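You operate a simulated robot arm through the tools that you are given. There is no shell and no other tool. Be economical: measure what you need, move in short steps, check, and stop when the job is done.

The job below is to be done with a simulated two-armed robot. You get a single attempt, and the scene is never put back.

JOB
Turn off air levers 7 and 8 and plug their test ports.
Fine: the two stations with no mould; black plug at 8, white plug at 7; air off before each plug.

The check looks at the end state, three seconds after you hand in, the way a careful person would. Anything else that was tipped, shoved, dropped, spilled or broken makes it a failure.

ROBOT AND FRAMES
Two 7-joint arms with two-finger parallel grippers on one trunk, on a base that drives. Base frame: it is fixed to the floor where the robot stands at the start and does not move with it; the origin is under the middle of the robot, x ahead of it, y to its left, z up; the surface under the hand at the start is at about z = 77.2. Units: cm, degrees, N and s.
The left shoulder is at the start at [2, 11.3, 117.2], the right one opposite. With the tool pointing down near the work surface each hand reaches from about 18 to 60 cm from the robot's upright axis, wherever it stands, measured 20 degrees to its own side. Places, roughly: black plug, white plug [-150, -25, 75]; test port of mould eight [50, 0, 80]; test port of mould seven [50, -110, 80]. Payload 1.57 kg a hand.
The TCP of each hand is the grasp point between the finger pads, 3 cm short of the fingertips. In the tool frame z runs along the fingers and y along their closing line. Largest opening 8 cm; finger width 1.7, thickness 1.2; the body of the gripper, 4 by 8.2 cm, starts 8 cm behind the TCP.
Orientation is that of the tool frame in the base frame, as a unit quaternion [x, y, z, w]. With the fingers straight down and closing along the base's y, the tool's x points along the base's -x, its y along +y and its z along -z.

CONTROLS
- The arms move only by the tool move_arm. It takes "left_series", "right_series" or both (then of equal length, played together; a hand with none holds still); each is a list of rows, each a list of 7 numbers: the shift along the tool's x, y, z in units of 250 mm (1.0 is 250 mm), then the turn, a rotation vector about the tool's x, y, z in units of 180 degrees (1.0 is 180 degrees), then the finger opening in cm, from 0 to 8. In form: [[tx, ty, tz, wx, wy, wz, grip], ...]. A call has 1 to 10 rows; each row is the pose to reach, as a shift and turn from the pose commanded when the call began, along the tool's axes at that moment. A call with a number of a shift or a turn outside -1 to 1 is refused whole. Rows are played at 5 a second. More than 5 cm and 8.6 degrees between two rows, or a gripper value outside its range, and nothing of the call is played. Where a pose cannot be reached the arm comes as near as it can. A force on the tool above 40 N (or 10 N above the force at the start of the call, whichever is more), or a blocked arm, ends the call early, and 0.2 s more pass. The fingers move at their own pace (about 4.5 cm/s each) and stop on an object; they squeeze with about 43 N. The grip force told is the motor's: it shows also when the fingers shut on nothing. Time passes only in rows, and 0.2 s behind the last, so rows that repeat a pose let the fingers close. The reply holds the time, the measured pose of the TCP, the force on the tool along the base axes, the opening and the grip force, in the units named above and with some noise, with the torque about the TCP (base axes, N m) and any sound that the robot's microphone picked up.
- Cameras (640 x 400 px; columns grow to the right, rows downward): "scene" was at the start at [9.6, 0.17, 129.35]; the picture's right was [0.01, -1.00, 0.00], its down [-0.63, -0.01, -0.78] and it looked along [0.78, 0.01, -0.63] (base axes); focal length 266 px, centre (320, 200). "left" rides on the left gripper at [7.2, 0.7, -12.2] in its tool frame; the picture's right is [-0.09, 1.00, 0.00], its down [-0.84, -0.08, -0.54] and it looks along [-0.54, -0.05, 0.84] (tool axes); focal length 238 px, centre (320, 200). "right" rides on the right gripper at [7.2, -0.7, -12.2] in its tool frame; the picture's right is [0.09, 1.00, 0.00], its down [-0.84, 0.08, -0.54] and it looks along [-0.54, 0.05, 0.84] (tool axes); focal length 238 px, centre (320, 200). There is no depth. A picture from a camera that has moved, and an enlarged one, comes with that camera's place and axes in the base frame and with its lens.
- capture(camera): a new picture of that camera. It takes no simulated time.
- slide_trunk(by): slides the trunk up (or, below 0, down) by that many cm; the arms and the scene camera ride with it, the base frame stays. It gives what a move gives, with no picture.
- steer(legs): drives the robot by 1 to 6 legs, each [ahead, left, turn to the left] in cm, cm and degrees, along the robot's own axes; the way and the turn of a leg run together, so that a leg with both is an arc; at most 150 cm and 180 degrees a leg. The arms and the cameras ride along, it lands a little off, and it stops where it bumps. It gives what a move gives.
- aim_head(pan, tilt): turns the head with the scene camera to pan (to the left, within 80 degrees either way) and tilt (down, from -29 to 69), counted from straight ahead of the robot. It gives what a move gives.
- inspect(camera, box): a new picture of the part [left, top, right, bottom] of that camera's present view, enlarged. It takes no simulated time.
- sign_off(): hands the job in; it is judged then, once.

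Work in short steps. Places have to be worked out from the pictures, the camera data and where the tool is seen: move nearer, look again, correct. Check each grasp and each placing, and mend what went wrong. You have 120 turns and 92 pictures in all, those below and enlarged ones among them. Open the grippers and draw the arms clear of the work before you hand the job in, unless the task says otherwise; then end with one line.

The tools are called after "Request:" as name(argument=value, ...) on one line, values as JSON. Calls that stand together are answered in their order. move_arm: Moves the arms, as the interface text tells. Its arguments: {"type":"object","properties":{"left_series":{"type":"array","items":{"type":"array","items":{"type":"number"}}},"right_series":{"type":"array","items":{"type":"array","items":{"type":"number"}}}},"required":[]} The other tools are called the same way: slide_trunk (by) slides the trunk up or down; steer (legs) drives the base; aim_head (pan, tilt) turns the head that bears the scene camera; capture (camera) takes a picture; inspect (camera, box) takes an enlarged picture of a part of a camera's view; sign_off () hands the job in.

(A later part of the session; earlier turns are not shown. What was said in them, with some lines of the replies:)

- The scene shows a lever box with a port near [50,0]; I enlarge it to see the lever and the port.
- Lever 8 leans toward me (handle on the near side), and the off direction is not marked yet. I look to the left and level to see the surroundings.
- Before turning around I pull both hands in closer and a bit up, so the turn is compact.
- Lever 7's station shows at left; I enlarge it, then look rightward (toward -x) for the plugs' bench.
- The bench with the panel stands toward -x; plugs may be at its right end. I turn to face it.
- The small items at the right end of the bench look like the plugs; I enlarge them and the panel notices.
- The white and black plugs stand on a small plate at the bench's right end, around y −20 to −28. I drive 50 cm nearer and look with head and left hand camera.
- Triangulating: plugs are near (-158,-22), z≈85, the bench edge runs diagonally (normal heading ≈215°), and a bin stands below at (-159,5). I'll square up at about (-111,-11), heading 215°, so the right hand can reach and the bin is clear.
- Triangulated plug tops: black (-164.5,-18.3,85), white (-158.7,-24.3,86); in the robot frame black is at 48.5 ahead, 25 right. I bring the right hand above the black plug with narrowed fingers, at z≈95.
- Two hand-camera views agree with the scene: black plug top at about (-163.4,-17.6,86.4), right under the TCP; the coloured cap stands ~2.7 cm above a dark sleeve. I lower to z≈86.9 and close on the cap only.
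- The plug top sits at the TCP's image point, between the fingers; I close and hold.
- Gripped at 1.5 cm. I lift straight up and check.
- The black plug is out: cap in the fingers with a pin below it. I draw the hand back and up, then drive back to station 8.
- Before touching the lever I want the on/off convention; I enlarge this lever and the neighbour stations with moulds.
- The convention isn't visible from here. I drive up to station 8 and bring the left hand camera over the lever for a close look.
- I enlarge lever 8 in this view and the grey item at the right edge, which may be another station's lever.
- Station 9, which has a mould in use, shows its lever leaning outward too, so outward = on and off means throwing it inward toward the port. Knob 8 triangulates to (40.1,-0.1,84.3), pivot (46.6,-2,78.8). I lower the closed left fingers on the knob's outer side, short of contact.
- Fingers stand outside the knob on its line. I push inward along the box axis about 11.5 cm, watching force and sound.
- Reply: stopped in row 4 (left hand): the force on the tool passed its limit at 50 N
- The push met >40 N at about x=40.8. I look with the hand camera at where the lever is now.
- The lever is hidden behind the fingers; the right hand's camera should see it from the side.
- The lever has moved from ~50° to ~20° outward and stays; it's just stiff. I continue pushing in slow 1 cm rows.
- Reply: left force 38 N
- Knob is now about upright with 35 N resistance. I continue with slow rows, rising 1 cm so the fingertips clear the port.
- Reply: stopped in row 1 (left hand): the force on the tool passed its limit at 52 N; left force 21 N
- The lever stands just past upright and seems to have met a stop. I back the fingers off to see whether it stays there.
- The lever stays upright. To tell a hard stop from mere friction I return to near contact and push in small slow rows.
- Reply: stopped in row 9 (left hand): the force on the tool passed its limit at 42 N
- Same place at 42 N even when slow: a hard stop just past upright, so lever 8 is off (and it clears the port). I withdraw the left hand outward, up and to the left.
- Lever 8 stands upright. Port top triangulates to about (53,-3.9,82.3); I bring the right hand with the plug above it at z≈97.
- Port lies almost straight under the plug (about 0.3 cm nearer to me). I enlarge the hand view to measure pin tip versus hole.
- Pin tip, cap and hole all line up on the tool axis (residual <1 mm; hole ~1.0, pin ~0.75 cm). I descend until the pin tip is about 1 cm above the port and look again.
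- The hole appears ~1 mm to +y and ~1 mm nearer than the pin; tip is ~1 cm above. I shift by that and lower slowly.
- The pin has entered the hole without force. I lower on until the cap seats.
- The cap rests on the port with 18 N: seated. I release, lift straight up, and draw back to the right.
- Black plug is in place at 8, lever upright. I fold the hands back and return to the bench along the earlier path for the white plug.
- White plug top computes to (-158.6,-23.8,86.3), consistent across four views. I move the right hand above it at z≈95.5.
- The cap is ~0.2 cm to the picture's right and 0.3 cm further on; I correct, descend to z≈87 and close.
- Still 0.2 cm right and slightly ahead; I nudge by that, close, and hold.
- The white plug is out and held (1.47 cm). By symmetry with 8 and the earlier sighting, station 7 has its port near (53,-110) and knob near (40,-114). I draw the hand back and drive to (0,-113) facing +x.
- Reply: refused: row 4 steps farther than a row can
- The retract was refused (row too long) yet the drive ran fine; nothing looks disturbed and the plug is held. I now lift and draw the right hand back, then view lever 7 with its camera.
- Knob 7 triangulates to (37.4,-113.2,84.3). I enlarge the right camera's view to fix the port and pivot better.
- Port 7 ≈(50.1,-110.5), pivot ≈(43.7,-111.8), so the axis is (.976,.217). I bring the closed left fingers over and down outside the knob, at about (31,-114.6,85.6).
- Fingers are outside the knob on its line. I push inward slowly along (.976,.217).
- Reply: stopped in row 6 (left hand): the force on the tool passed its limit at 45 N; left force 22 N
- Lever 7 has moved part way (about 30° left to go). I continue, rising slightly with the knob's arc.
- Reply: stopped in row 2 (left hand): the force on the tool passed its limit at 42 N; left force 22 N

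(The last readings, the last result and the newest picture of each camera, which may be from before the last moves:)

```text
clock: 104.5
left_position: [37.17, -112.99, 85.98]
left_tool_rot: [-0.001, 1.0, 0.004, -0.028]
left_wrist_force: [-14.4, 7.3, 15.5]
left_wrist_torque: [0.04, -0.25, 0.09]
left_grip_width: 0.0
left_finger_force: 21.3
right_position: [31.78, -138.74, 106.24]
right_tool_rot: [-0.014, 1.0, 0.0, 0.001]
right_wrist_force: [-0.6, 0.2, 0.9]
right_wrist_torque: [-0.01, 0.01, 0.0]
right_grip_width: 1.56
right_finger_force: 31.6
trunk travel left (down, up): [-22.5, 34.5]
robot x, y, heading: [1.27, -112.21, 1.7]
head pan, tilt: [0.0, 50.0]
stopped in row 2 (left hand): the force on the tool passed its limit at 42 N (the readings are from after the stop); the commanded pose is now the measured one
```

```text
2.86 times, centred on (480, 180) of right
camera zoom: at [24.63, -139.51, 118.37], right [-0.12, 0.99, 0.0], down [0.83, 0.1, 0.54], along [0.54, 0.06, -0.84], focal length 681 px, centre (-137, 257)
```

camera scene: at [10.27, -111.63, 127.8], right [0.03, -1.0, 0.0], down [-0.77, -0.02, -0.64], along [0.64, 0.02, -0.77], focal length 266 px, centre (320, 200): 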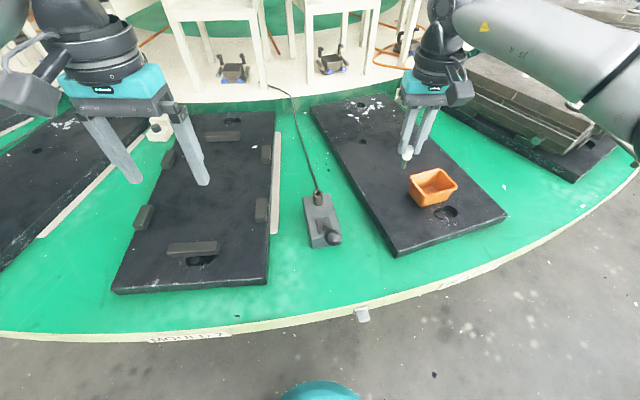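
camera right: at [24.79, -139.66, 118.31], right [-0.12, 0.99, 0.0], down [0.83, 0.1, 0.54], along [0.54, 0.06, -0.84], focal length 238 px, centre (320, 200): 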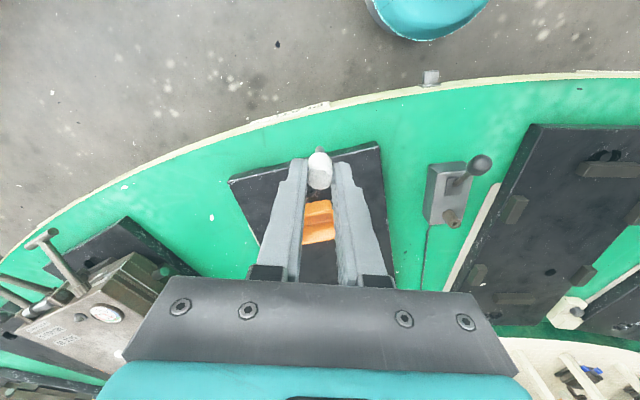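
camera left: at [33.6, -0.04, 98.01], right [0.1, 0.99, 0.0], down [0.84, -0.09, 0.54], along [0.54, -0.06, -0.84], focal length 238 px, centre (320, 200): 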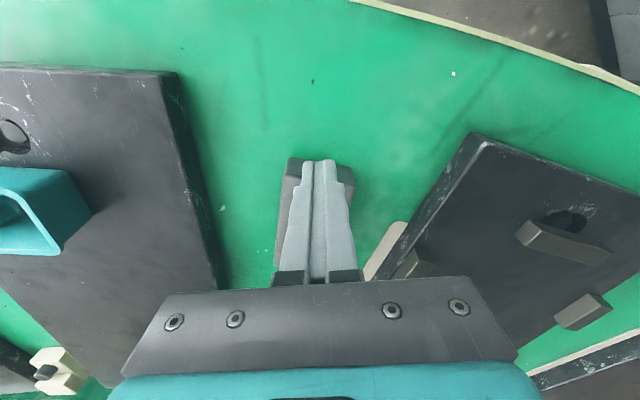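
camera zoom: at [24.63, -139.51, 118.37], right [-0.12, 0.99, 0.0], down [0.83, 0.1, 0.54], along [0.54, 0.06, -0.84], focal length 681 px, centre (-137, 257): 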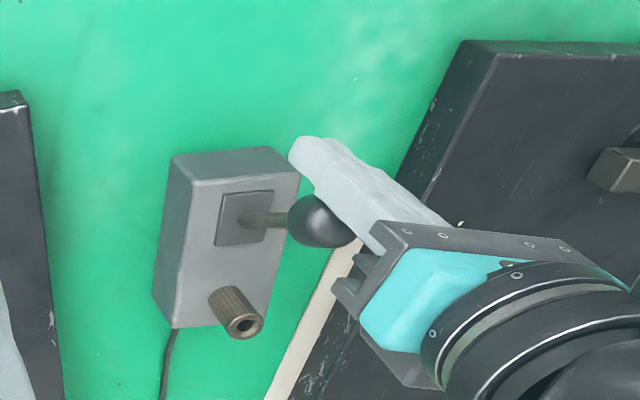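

The detent needs slightly more than the 40 N limit at this angle. I preload to ~35 N first so the next call's limit rises.

Request:
move_arm(left_series=[[-0.01, 0.002, -0.012, 0, 0, 0, 0], [-0.016, 0.003, -0.018, 0, 0, 0, 0], [-0.016, 0.003, -0.018, 0, 0, 0, 0]])

```text
clock: 105.3
left_position: [37.91, -112.93, 86.3]
left_tool_rot: [-0.002, 1.0, 0.004, -0.025]
left_wrist_force: [-12.3, 8.1, 16.4]
left_wrist_torque: [0.06, -0.24, 0.13]
left_grip_width: 0.0
left_finger_force: 21.5
right_position: [31.83, -138.67, 106.19]
right_tool_rot: [-0.013, 1.0, -0.001, 0.001]
right_wrist_force: [-0.1, 0.4, -0.1]
right_wrist_torque: [-0.03, -0.03, -0.03]
right_grip_width: 1.57
right_finger_force: 31.8
trunk travel left (down, up): [-22.5, 34.5]
robot x, y, heading: [1.46, -112.0, 1.7]
head pan, tilt: [0.0, 50.0]
```

Slow and rising works: the finger advanced 0.7 cm at ~22 N. I keep on in small rows.

Request:
move_arm(left_series=[[-0.012, 0.003, -0.006, 0, 0, 0, 0], [-0.024, 0.005, -0.011, 0, 0, 0, 0], [-0.036, 0.007, -0.016, 0, 0, 0, 0], [-0.048, 0.01, -0.021, 0, 0, 0, 0], [-0.06, 0.012, -0.026, 0, 0, 0, 0], [-0.072, 0.015, -0.03, 0, 0, 0, 0], [-0.084, 0.018, -0.034, 0, 0, 0, 0], [-0.096, 0.02, -0.038, 0, 0, 0, 0], [-0.108, 0.022, -0.04, 0, 0, 0, 0], [-0.12, 0.025, -0.042, 0, 0, 0, 0]])

Request:
inspect(camera="right", box=[400, 110, 560, 250])

```text
clock: 106.4
left_position: [39.03, -112.58, 87.05]
left_tool_rot: [-0.002, 1.0, 0.004, -0.026]
left_wrist_force: [-9.2, 7.5, 18.0]
left_wrist_torque: [0.06, -0.28, 0.1]
left_grip_width: 0.0
left_finger_force: 20.8
right_position: [31.82, -138.58, 106.1]
right_tool_rot: [-0.015, 1.0, -0.001, 0.0]
right_wrist_force: [-0.6, 1.6, -0.7]
right_wrist_torque: [0.0, -0.03, 0.04]
right_grip_width: 1.57
right_finger_force: 31.2
trunk travel left (down, up): [-22.5, 34.5]
robot x, y, heading: [1.75, -111.78, 1.9]
head pan, tilt: [0.0, 50.0]
stopped in row 5 (left hand): the force on the tool passed its limit at 41 N (the readings are from after the stop); the commanded pose is now the measured one
```

```text
2.86 times, centred on (480, 180) of right
camera zoom: at [24.68, -139.49, 118.35], right [-0.12, 0.99, 0.0], down [0.83, 0.1, 0.54], along [0.54, 0.06, -0.84], focal length 681 px, centre (-137, 257)
```

zoom: 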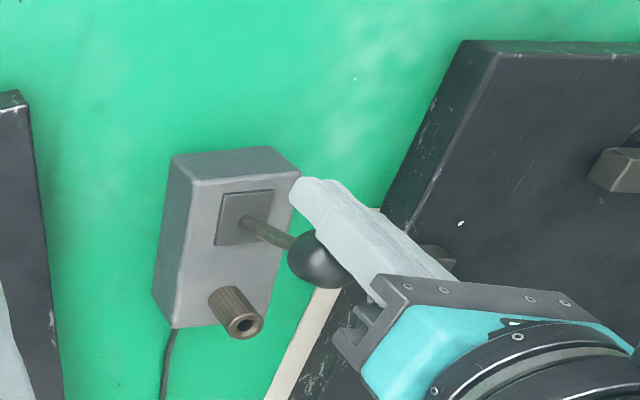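

Lever is ~15° short of upright; the sideways force suggests the knob sits toward −y of the fingers. I back off slightly, shift 0.5 cm to −y, and push on.

Request:
move_arm(left_series=[[0.04, -0.008, 0, 0, 0, 0, 0], [0.04, -0.03, 0, 0, 0, 0, 0], [0.01, -0.025, 0, 0, 0, 0, 0], [-0.015, -0.02, -0.004, 0, 0, 0, 0], [-0.03, -0.017, -0.008, 0, 0, 0, 0], [-0.045, -0.014, -0.01, 0, 0, 0, 0], [-0.06, -0.011, -0.012, 0, 0, 0, 0], [-0.075, -0.008, -0.014, 0, 0, 0, 0], [-0.09, -0.005, -0.014, 0, 0, 0, 0], [-0.105, -0.002, -0.014, 0, 0, 0, 0]])

Request:
inspect(camera="right", box=[400, 110, 560, 250])

```text
clock: 108.6
left_position: [41.89, -112.69, 87.09]
left_tool_rot: [-0.002, 1.0, 0.004, -0.027]
left_wrist_force: [-0.6, 0.0, 0.2]
left_wrist_torque: [-0.02, -0.02, 0.01]
left_grip_width: 0.01
left_finger_force: 21.8
right_position: [31.89, -138.61, 106.08]
right_tool_rot: [-0.013, 1.0, 0.0, 0.001]
right_wrist_force: [-0.2, 0.4, 0.4]
right_wrist_torque: [0.0, 0.02, 0.01]
right_grip_width: 1.57
right_finger_force: 31.2
trunk travel left (down, up): [-22.5, 34.5]
robot x, y, heading: [1.73, -112.11, 1.7]
head pan, tilt: [0.0, 50.0]
```

```text
2.86 times, centred on (480, 180) of right
camera zoom: at [24.84, -139.59, 118.3], right [-0.12, 0.99, 0.0], down [0.83, 0.1, 0.54], along [0.54, 0.07, -0.84], focal length 681 px, centre (-137, 257)
```

zoom: 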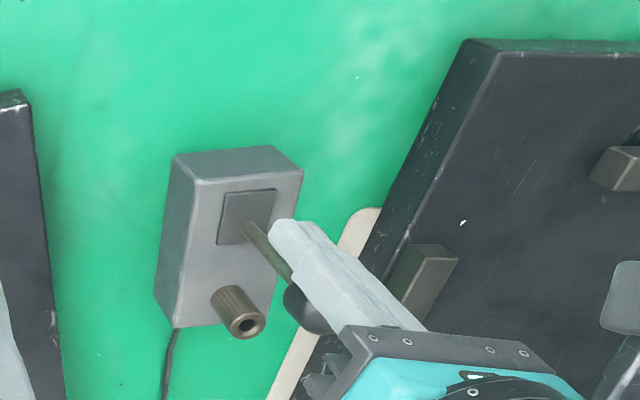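

It now moved almost to upright with no residual force. I push a little more to confirm the stop.

Request:
move_arm(left_series=[[-0.012, 0.003, 0, 0, 0, 0, 0], [-0.024, 0.005, 0, 0, 0, 0, 0], [-0.034, 0.007, 0, 0, 0, 0, 0], [-0.044, 0.009, 0, 0, 0, 0, 0], [-0.052, 0.011, 0, 0, 0, 0, 0], [-0.06, 0.012, 0, 0, 0, 0, 0]])

```text
clock: 109.6
left_position: [42.0, -112.75, 86.98]
left_tool_rot: [0.003, 0.999, 0.002, -0.036]
left_wrist_force: [-18.3, 1.4, 8.9]
left_wrist_torque: [0.1, -0.33, 0.32]
left_grip_width: 0.0
left_finger_force: 20.9
right_position: [31.83, -138.74, 106.19]
right_tool_rot: [-0.014, 1.0, 0.001, 0.001]
right_wrist_force: [0.7, -0.3, -0.3]
right_wrist_torque: [0.02, -0.01, 0.0]
right_grip_width: 1.57
right_finger_force: 31.4
trunk travel left (down, up): [-22.5, 34.5]
robot x, y, heading: [0.98, -112.35, 1.7]
head pan, tilt: [0.0, 50.0]
stopped in row 4 (left hand): the force on the tool passed its limit at 42 N (the readings are from after the stop); the commanded pose is now the measured one
```

Hard stop at 42 N with no further travel: lever 7 is at its off end. I withdraw the left hand outward, up and left, then look.

Request:
move_arm(left_series=[[0.16, -0.03, 0, 0, 0, 0, 0], [0.32, -0.06, -0.05, 0, 0, 0, 0], [0.38, 0.06, -0.18, 0, 0, 0, 0], [0.4, 0.2, -0.3, 0, 0, 0, 2], [0.4, 0.34, -0.42, 0, 0, 0, 4], [0.4, 0.48, -0.54, 0, 0, 0, 6], [0.4, 0.64, -0.64, 0, 0, 0, 8], [0.4, 0.82, -0.68, 0, 0, 0, 8]])

Request:
inspect(camera="right", box=[400, 110, 560, 250])

Request:
inspect(camera="scene", box=[270, 130, 390, 240])

```text
clock: 111.4
left_position: [33.47, -92.14, 104.51]
left_tool_rot: [0.003, 0.999, 0.003, -0.034]
left_wrist_force: [0.0, -0.2, 1.6]
left_wrist_torque: [-0.01, 0.0, 0.01]
left_grip_width: 7.97
left_finger_force: 0.0
right_position: [31.83, -138.72, 106.06]
right_tool_rot: [-0.014, 1.0, 0.0, -0.001]
right_wrist_force: [0.2, -0.2, 0.3]
right_wrist_torque: [-0.01, -0.01, 0.04]
right_grip_width: 1.54
right_finger_force: 31.5
trunk travel left (down, up): [-22.5, 34.5]
robot x, y, heading: [1.63, -112.0, 1.6]
head pan, tilt: [0.0, 50.0]
```

```text
2.86 times, centred on (480, 180) of right
camera zoom: at [24.76, -139.54, 118.32], right [-0.12, 0.99, 0.0], down [0.83, 0.1, 0.54], along [0.54, 0.06, -0.84], focal length 681 px, centre (-137, 257)
```

zoom: 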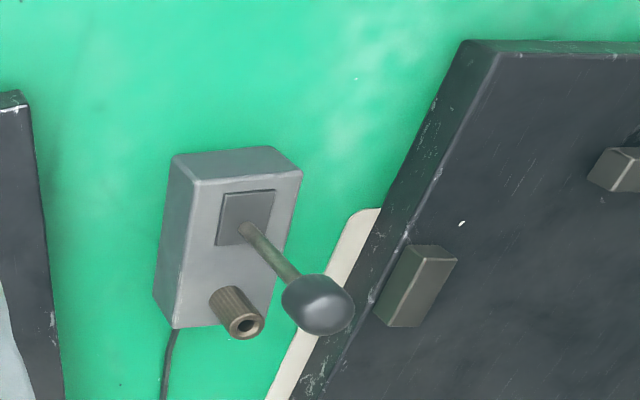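

```text
3.64 times, centred on (330, 185) of scene
camera zoom: at [10.1, -111.54, 127.81], right [0.03, -1.0, 0.0], down [-0.77, -0.02, -0.64], along [0.64, 0.02, -0.77], focal length 966 px, centre (284, 254)
```

zoom: 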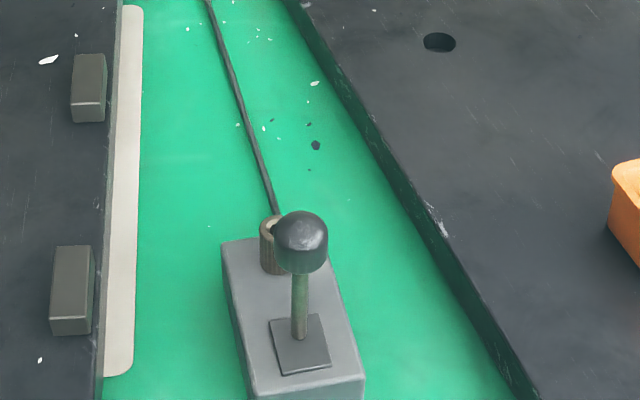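

Lever 7 stands upright like 8. I carry the white plug over toward the port at (50.1,-110.5), in two calls.

Request:
move_arm(right_series=[[-0.1, 0.136, 0, 0, 0, 0, 0], [-0.2, 0.271, 0, 0, 0, 0, 0], [-0.3, 0.407, 0, 0, 0, 0, 0], [-0.4, 0.543, 0, 0, 0, 0, 0], [-0.5, 0.679, 0, 0, 0, 0, 0], [-0.6, 0.814, 0, 0, 0, 0, 0], [-0.7, 0.95, 0, 0, 0, 0, 0]])

Request:
move_arm(right_series=[[-0.03, 0.08, 0.09, 0, 0, 0, 0], [-0.064, 0.158, 0.2, 0, 0, 0, 0], [-0.064, 0.158, 0.36, 0, 0, 0, 0], [-0.064, 0.158, 0.36, 0, 0, 0, 0]])

Request:
inspect(camera="right", box=[280, 90, 360, 200])

```text
clock: 113.0
left_position: [33.56, -92.17, 104.48]
left_tool_rot: [0.002, 0.999, 0.003, -0.034]
left_wrist_force: [0.4, -0.6, -0.3]
left_wrist_torque: [-0.02, 0.01, 0.03]
left_grip_width: 8.0
left_finger_force: 0.1
right_position: [48.77, -114.51, 106.25]
right_tool_rot: [-0.014, 1.0, -0.002, -0.001]
right_wrist_force: [-0.3, 0.3, 0.7]
right_wrist_torque: [0.01, 0.05, 0.02]
right_grip_width: 1.57
right_finger_force: 30.9
trunk travel left (down, up): [-22.5, 34.5]
robot x, y, heading: [1.62, -111.94, 1.9]
head pan, tilt: [0.0, 50.0]
```

```text
clock: 114.0
left_position: [33.54, -92.2, 104.47]
left_tool_rot: [0.002, 0.999, 0.002, -0.034]
left_wrist_force: [0.6, -0.1, -0.1]
left_wrist_torque: [0.05, -0.01, -0.03]
left_grip_width: 8.0
left_finger_force: 0.0
right_position: [50.19, -110.55, 97.17]
right_tool_rot: [-0.014, 1.0, 0.0, 0.0]
right_wrist_force: [0.9, 0.1, 0.4]
right_wrist_torque: [0.0, 0.0, -0.01]
right_grip_width: 1.56
right_finger_force: 31.3
trunk travel left (down, up): [-22.5, 34.5]
robot x, y, heading: [0.98, -111.75, 1.5]
head pan, tilt: [0.0, 50.0]
```

```text
3.64 times, centred on (320, 145) of right
camera zoom: at [43.16, -111.41, 109.37], right [-0.12, 0.99, 0.0], down [0.83, 0.1, 0.54], along [0.54, 0.06, -0.84], focal length 867 px, centre (320, 400)
```

zoom: 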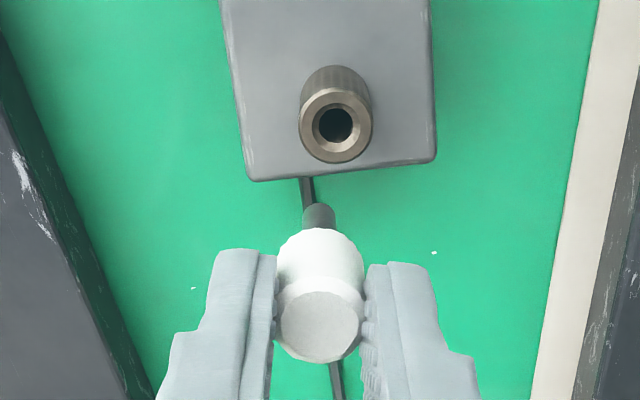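

The hole lies 0.45 cm to the picture's right (+y); fore-aft is right. The plug hangs ~0.5 cm lower in this grip. I correct and descend to z≈90.7.

Request:
move_arm(right_series=[[0, 0.018, 0.1, 0, 0, 0, 0], [0, 0.018, 0.2, 0, 0, 0, 0], [0, 0.018, 0.26, 0, 0, 0, 0], [0, 0.018, 0.26, 0, 0, 0, 0]])

Request:
inspect(camera="right", box=[280, 90, 360, 200])

```text
clock: 115.0
left_position: [33.6, -92.29, 104.49]
left_tool_rot: [0.001, 0.999, 0.002, -0.034]
left_wrist_force: [-0.1, 0.3, -0.1]
left_wrist_torque: [-0.03, 0.0, 0.02]
left_grip_width: 8.03
left_finger_force: 0.0
right_position: [50.19, -109.87, 90.69]
right_tool_rot: [-0.014, 1.0, -0.001, 0.001]
right_wrist_force: [-0.1, -0.9, 0.0]
right_wrist_torque: [0.01, 0.01, -0.02]
right_grip_width: 1.55
right_finger_force: 31.4
trunk travel left (down, up): [-22.5, 34.5]
robot x, y, heading: [1.01, -111.91, 1.5]
head pan, tilt: [0.0, 50.0]
```

```text
3.64 times, centred on (320, 145) of right
camera zoom: at [43.12, -110.84, 102.87], right [-0.12, 0.99, 0.0], down [0.83, 0.1, 0.54], along [0.54, 0.06, -0.84], focal length 867 px, centre (320, 400)
```

zoom: 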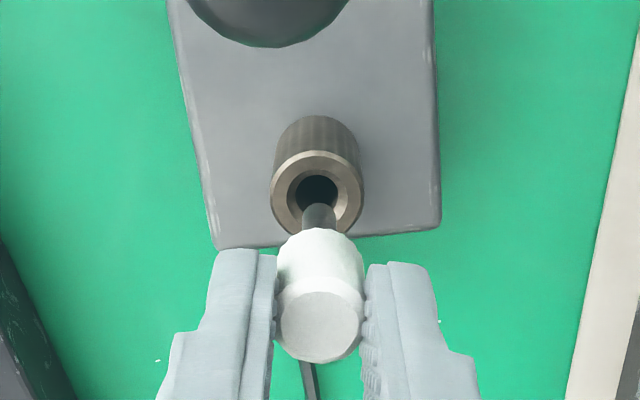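

Aligned within 1 mm. I lower slowly into the hole.

Request:
move_arm(right_series=[[0, -0.003, 0.025, 0, 0, 0, 0], [0, -0.003, 0.05, 0, 0, 0, 0], [0, -0.003, 0.075, 0, 0, 0, 0], [0, -0.003, 0.1, 0, 0, 0, 0], [0, -0.003, 0.125, 0, 0, 0, 0], [0, -0.003, 0.15, 0, 0, 0, 0]])

Request:
inspect(camera="right", box=[280, 90, 360, 200])

```text
clock: 116.4
left_position: [33.64, -92.16, 104.65]
left_tool_rot: [0.002, 0.999, 0.003, -0.034]
left_wrist_force: [0.5, 0.9, 0.9]
left_wrist_torque: [0.02, 0.01, 0.0]
left_grip_width: 8.04
left_finger_force: 0.0
right_position: [50.15, -110.04, 86.79]
right_tool_rot: [-0.014, 1.0, 0.0, -0.001]
right_wrist_force: [-0.3, -0.8, -0.6]
right_wrist_torque: [0.04, 0.0, 0.0]
right_grip_width: 1.56
right_finger_force: 32.0
trunk travel left (down, up): [-22.5, 34.5]
robot x, y, heading: [1.61, -111.82, 1.4]
head pan, tilt: [0.0, 50.0]
```

```text
3.64 times, centred on (320, 145) of right
camera zoom: at [43.11, -110.92, 99.09], right [-0.12, 0.99, 0.0], down [0.83, 0.1, 0.54], along [0.54, 0.07, -0.84], focal length 867 px, centre (320, 400)
```

zoom: 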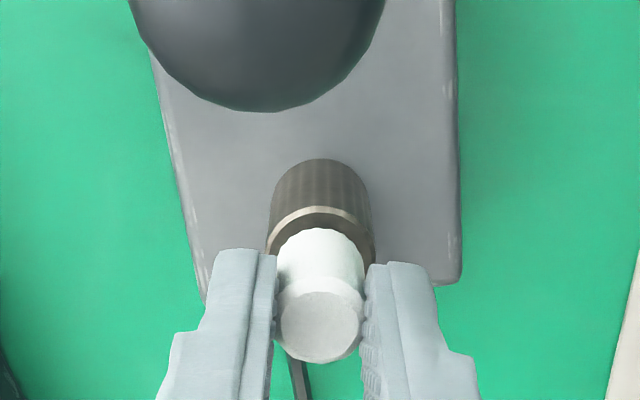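

The pin is in without force, cap just above the port. I lower the last part until it seats.

Request:
move_arm(right_series=[[0, 0, 0.012, 0, 0, 0, 0], [0, 0, 0.024, 0, 0, 0, 0], [0, 0, 0.034, 0, 0, 0, 0], [0, 0, 0.044, 0, 0, 0, 0]])

```text
clock: 117.4
left_position: [33.53, -92.25, 104.45]
left_tool_rot: [0.002, 0.999, 0.003, -0.033]
left_wrist_force: [-0.6, -0.2, 0.1]
left_wrist_torque: [0.01, 0.02, -0.01]
left_grip_width: 8.01
left_finger_force: 0.0
right_position: [50.25, -110.2, 86.13]
right_tool_rot: [-0.013, 1.0, 0.001, 0.002]
right_wrist_force: [0.6, -0.8, 20.2]
right_wrist_torque: [-0.07, 0.02, -0.03]
right_grip_width: 1.6
right_finger_force: 31.8
trunk travel left (down, up): [-22.5, 34.5]
robot x, y, heading: [1.67, -111.69, 1.5]
head pan, tilt: [0.0, 50.0]
```

Seated at z 86.1 with 20 N, matching the expected height. I release, lift straight up and withdraw to the right.

Request:
move_arm(right_series=[[0, 0, -0.006, 0, 0, 0, 4], [0, 0, -0.006, 0, 0, 0, 4], [0, 0, -0.006, 0, 0, 0, 4], [0, 0, -0.15, 0, 0, 0, 4], [0, 0, -0.32, 0, 0, 0, 4], [0, 0, -0.5, 0, 0, 0, 4], [0.12, -0.12, -0.56, 0, 0, 0, 4], [0.24, -0.24, -0.62, 0, 0, 0, 4], [0.36, -0.36, -0.7, 0, 0, 0, 4], [0.48, -0.48, -0.78, 0, 0, 0, 4]])

Request:
inspect(camera="scene", box=[270, 120, 390, 230])

Request:
capture(camera="scene")

```text
clock: 119.6
left_position: [33.67, -92.19, 104.57]
left_tool_rot: [0.002, 0.999, 0.004, -0.033]
left_wrist_force: [0.5, 0.3, 0.5]
left_wrist_torque: [0.03, 0.01, -0.02]
left_grip_width: 7.98
left_finger_force: 0.1
right_position: [38.54, -122.67, 105.27]
right_tool_rot: [-0.014, 1.0, 0.0, 0.0]
right_wrist_force: [0.6, -0.4, -0.6]
right_wrist_torque: [0.0, -0.03, 0.01]
right_grip_width: 3.98
right_finger_force: 0.0
trunk travel left (down, up): [-22.5, 34.5]
robot x, y, heading: [1.39, -112.09, 1.9]
head pan, tilt: [0.0, 50.0]
```

```text
3.64 times, centred on (330, 175) of scene
camera zoom: at [10.08, -111.64, 127.81], right [0.03, -1.0, 0.0], down [-0.77, -0.02, -0.64], along [0.64, 0.02, -0.77], focal length 966 px, centre (284, 291)
```

zoom: 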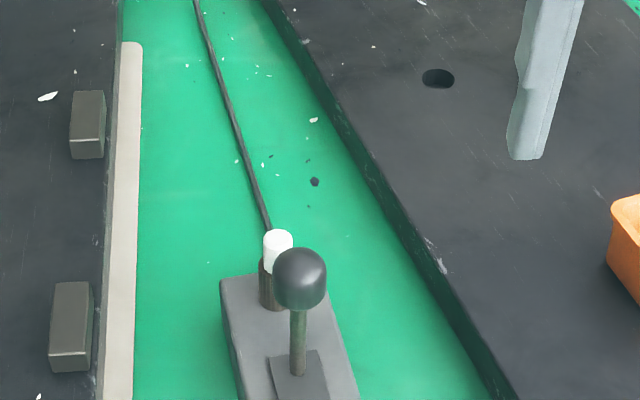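

```text
19 pictures are left
camera scene: at [10.08, -111.64, 127.81], right [0.03, -1.0, 0.0], down [-0.77, -0.02, -0.64], along [0.64, 0.02, -0.77], focal length 266 px, centre (320, 200)
```

scene: 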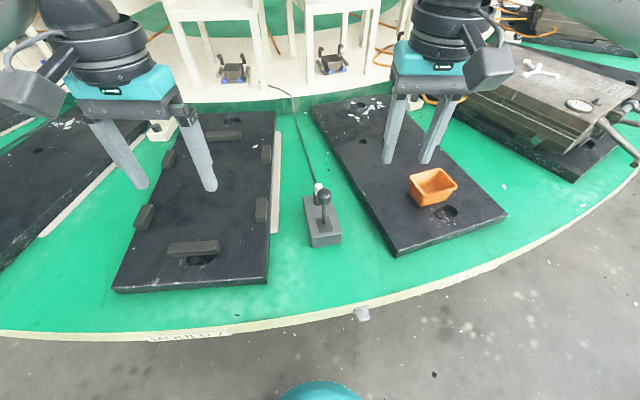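

Both plugs are seated and both levers upright. I fold the hands, back off 30 cm, and look once at a mould station's lever to confirm that leaning outward is "on".

Request:
move_arm(right_series=[[0.1, -0.12, -0.02, 0, 0, 0, 6], [0.2, -0.24, -0.02, 0, 0, 0, 8], [0.28, -0.36, -0.02, 0, 0, 0, 8]])

Request:
steer(legs=[[-35, 0, 0]])

Request:
aim_head(pan=-25, tilt=25)

Request:
capture(camera="scene")

Request:
aim_head(pan=50, tilt=25)

Request:
capture(camera="scene")

```text
clock: 120.4
left_position: [33.55, -92.24, 104.53]
left_tool_rot: [0.003, 0.999, 0.003, -0.034]
left_wrist_force: [-1.1, 0.6, -0.9]
left_wrist_torque: [-0.01, 0.0, 0.03]
left_grip_width: 8.03
left_finger_force: 0.1
right_position: [31.91, -131.88, 105.83]
right_tool_rot: [-0.014, 1.0, 0.0, 0.0]
right_wrist_force: [0.4, 0.9, 0.8]
right_wrist_torque: [-0.01, 0.0, -0.02]
right_grip_width: 8.0
right_finger_force: 0.0
trunk travel left (down, up): [-22.5, 34.5]
robot x, y, heading: [2.08, -111.86, 1.5]
head pan, tilt: [0.0, 50.0]
```

```text
clock: 122.7
left_position: [-1.55, -93.16, 104.51]
left_tool_rot: [0.003, 0.999, 0.003, -0.033]
left_wrist_force: [0.2, -0.6, -0.8]
left_wrist_torque: [-0.03, 0.0, -0.02]
left_grip_width: 7.99
left_finger_force: 0.1
right_position: [-3.28, -132.69, 105.88]
right_tool_rot: [-0.014, 1.0, 0.001, 0.0]
right_wrist_force: [0.5, 0.5, 0.3]
right_wrist_torque: [0.01, -0.02, -0.01]
right_grip_width: 7.99
right_finger_force: 0.1
trunk travel left (down, up): [-22.5, 34.5]
robot x, y, heading: [-33.96, -113.0, 1.1]
head pan, tilt: [0.0, 50.0]
```

```text
clock: 123.5
left_position: [-1.57, -93.24, 104.47]
left_tool_rot: [0.004, 0.999, 0.003, -0.034]
left_wrist_force: [0.1, 0.3, -0.2]
left_wrist_torque: [-0.01, 0.02, -0.04]
left_grip_width: 8.0
left_finger_force: 0.0
right_position: [-3.32, -132.72, 105.97]
right_tool_rot: [-0.013, 1.0, 0.0, 0.0]
right_wrist_force: [0.1, -0.3, 0.1]
right_wrist_torque: [0.0, -0.02, 0.0]
right_grip_width: 8.0
right_finger_force: 0.1
trunk travel left (down, up): [-22.5, 34.5]
robot x, y, heading: [-33.6, -113.05, 1.6]
head pan, tilt: [-25.0, 25.0]
```

```text
18 pictures are left
camera scene: at [-24.3, -116.45, 131.55], right [-0.4, -0.92, 0.0], down [-0.39, 0.17, -0.91], along [0.83, -0.36, -0.42], focal length 266 px, centre (320, 200)
```

scene: 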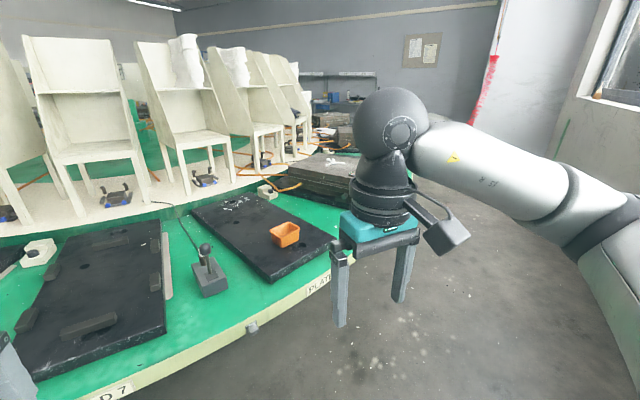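

```text
clock: 125.0
left_position: [-1.53, -93.21, 104.49]
left_tool_rot: [0.003, 0.999, 0.002, -0.034]
left_wrist_force: [-0.5, 0.6, -0.1]
left_wrist_torque: [0.0, -0.04, 0.01]
left_grip_width: 8.01
left_finger_force: 0.1
right_position: [-3.27, -132.65, 105.82]
right_tool_rot: [-0.014, 1.0, 0.0, 0.0]
right_wrist_force: [0.1, 0.1, 0.1]
right_wrist_torque: [0.01, 0.01, 0.02]
right_grip_width: 8.01
right_finger_force: 0.1
trunk travel left (down, up): [-22.5, 34.5]
robot x, y, heading: [-33.77, -112.93, 1.5]
head pan, tilt: [50.0, 25.0]
```

```text
17 pictures are left
camera scene: at [-27.01, -105.58, 131.55], right [0.78, -0.62, 0.0], down [-0.26, -0.33, -0.91], along [0.56, 0.71, -0.42], focal length 266 px, centre (320, 200)
```

scene: 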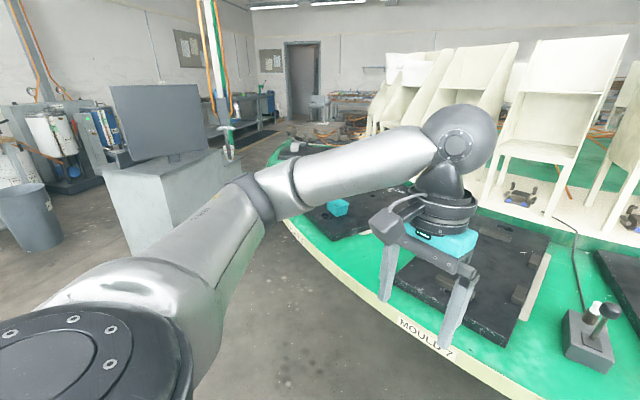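

Station 9's in-use lever leaned outward as 7 and 8 did at first. Both are now at the opposite stop, both plugs are seated, and the arms are clear with open grippers. I hand in.

Request:
sign_off()

```text
The job is handed in.
```

I pushed air levers 8 and 7 over to their stops, then seated the black plug in port 8 and the white plug in port 7. No lever is marked on or off. I took the stop as "off" because station 9, in use with a mould, has its lever leaning outward as 7 and 8 did at the start.
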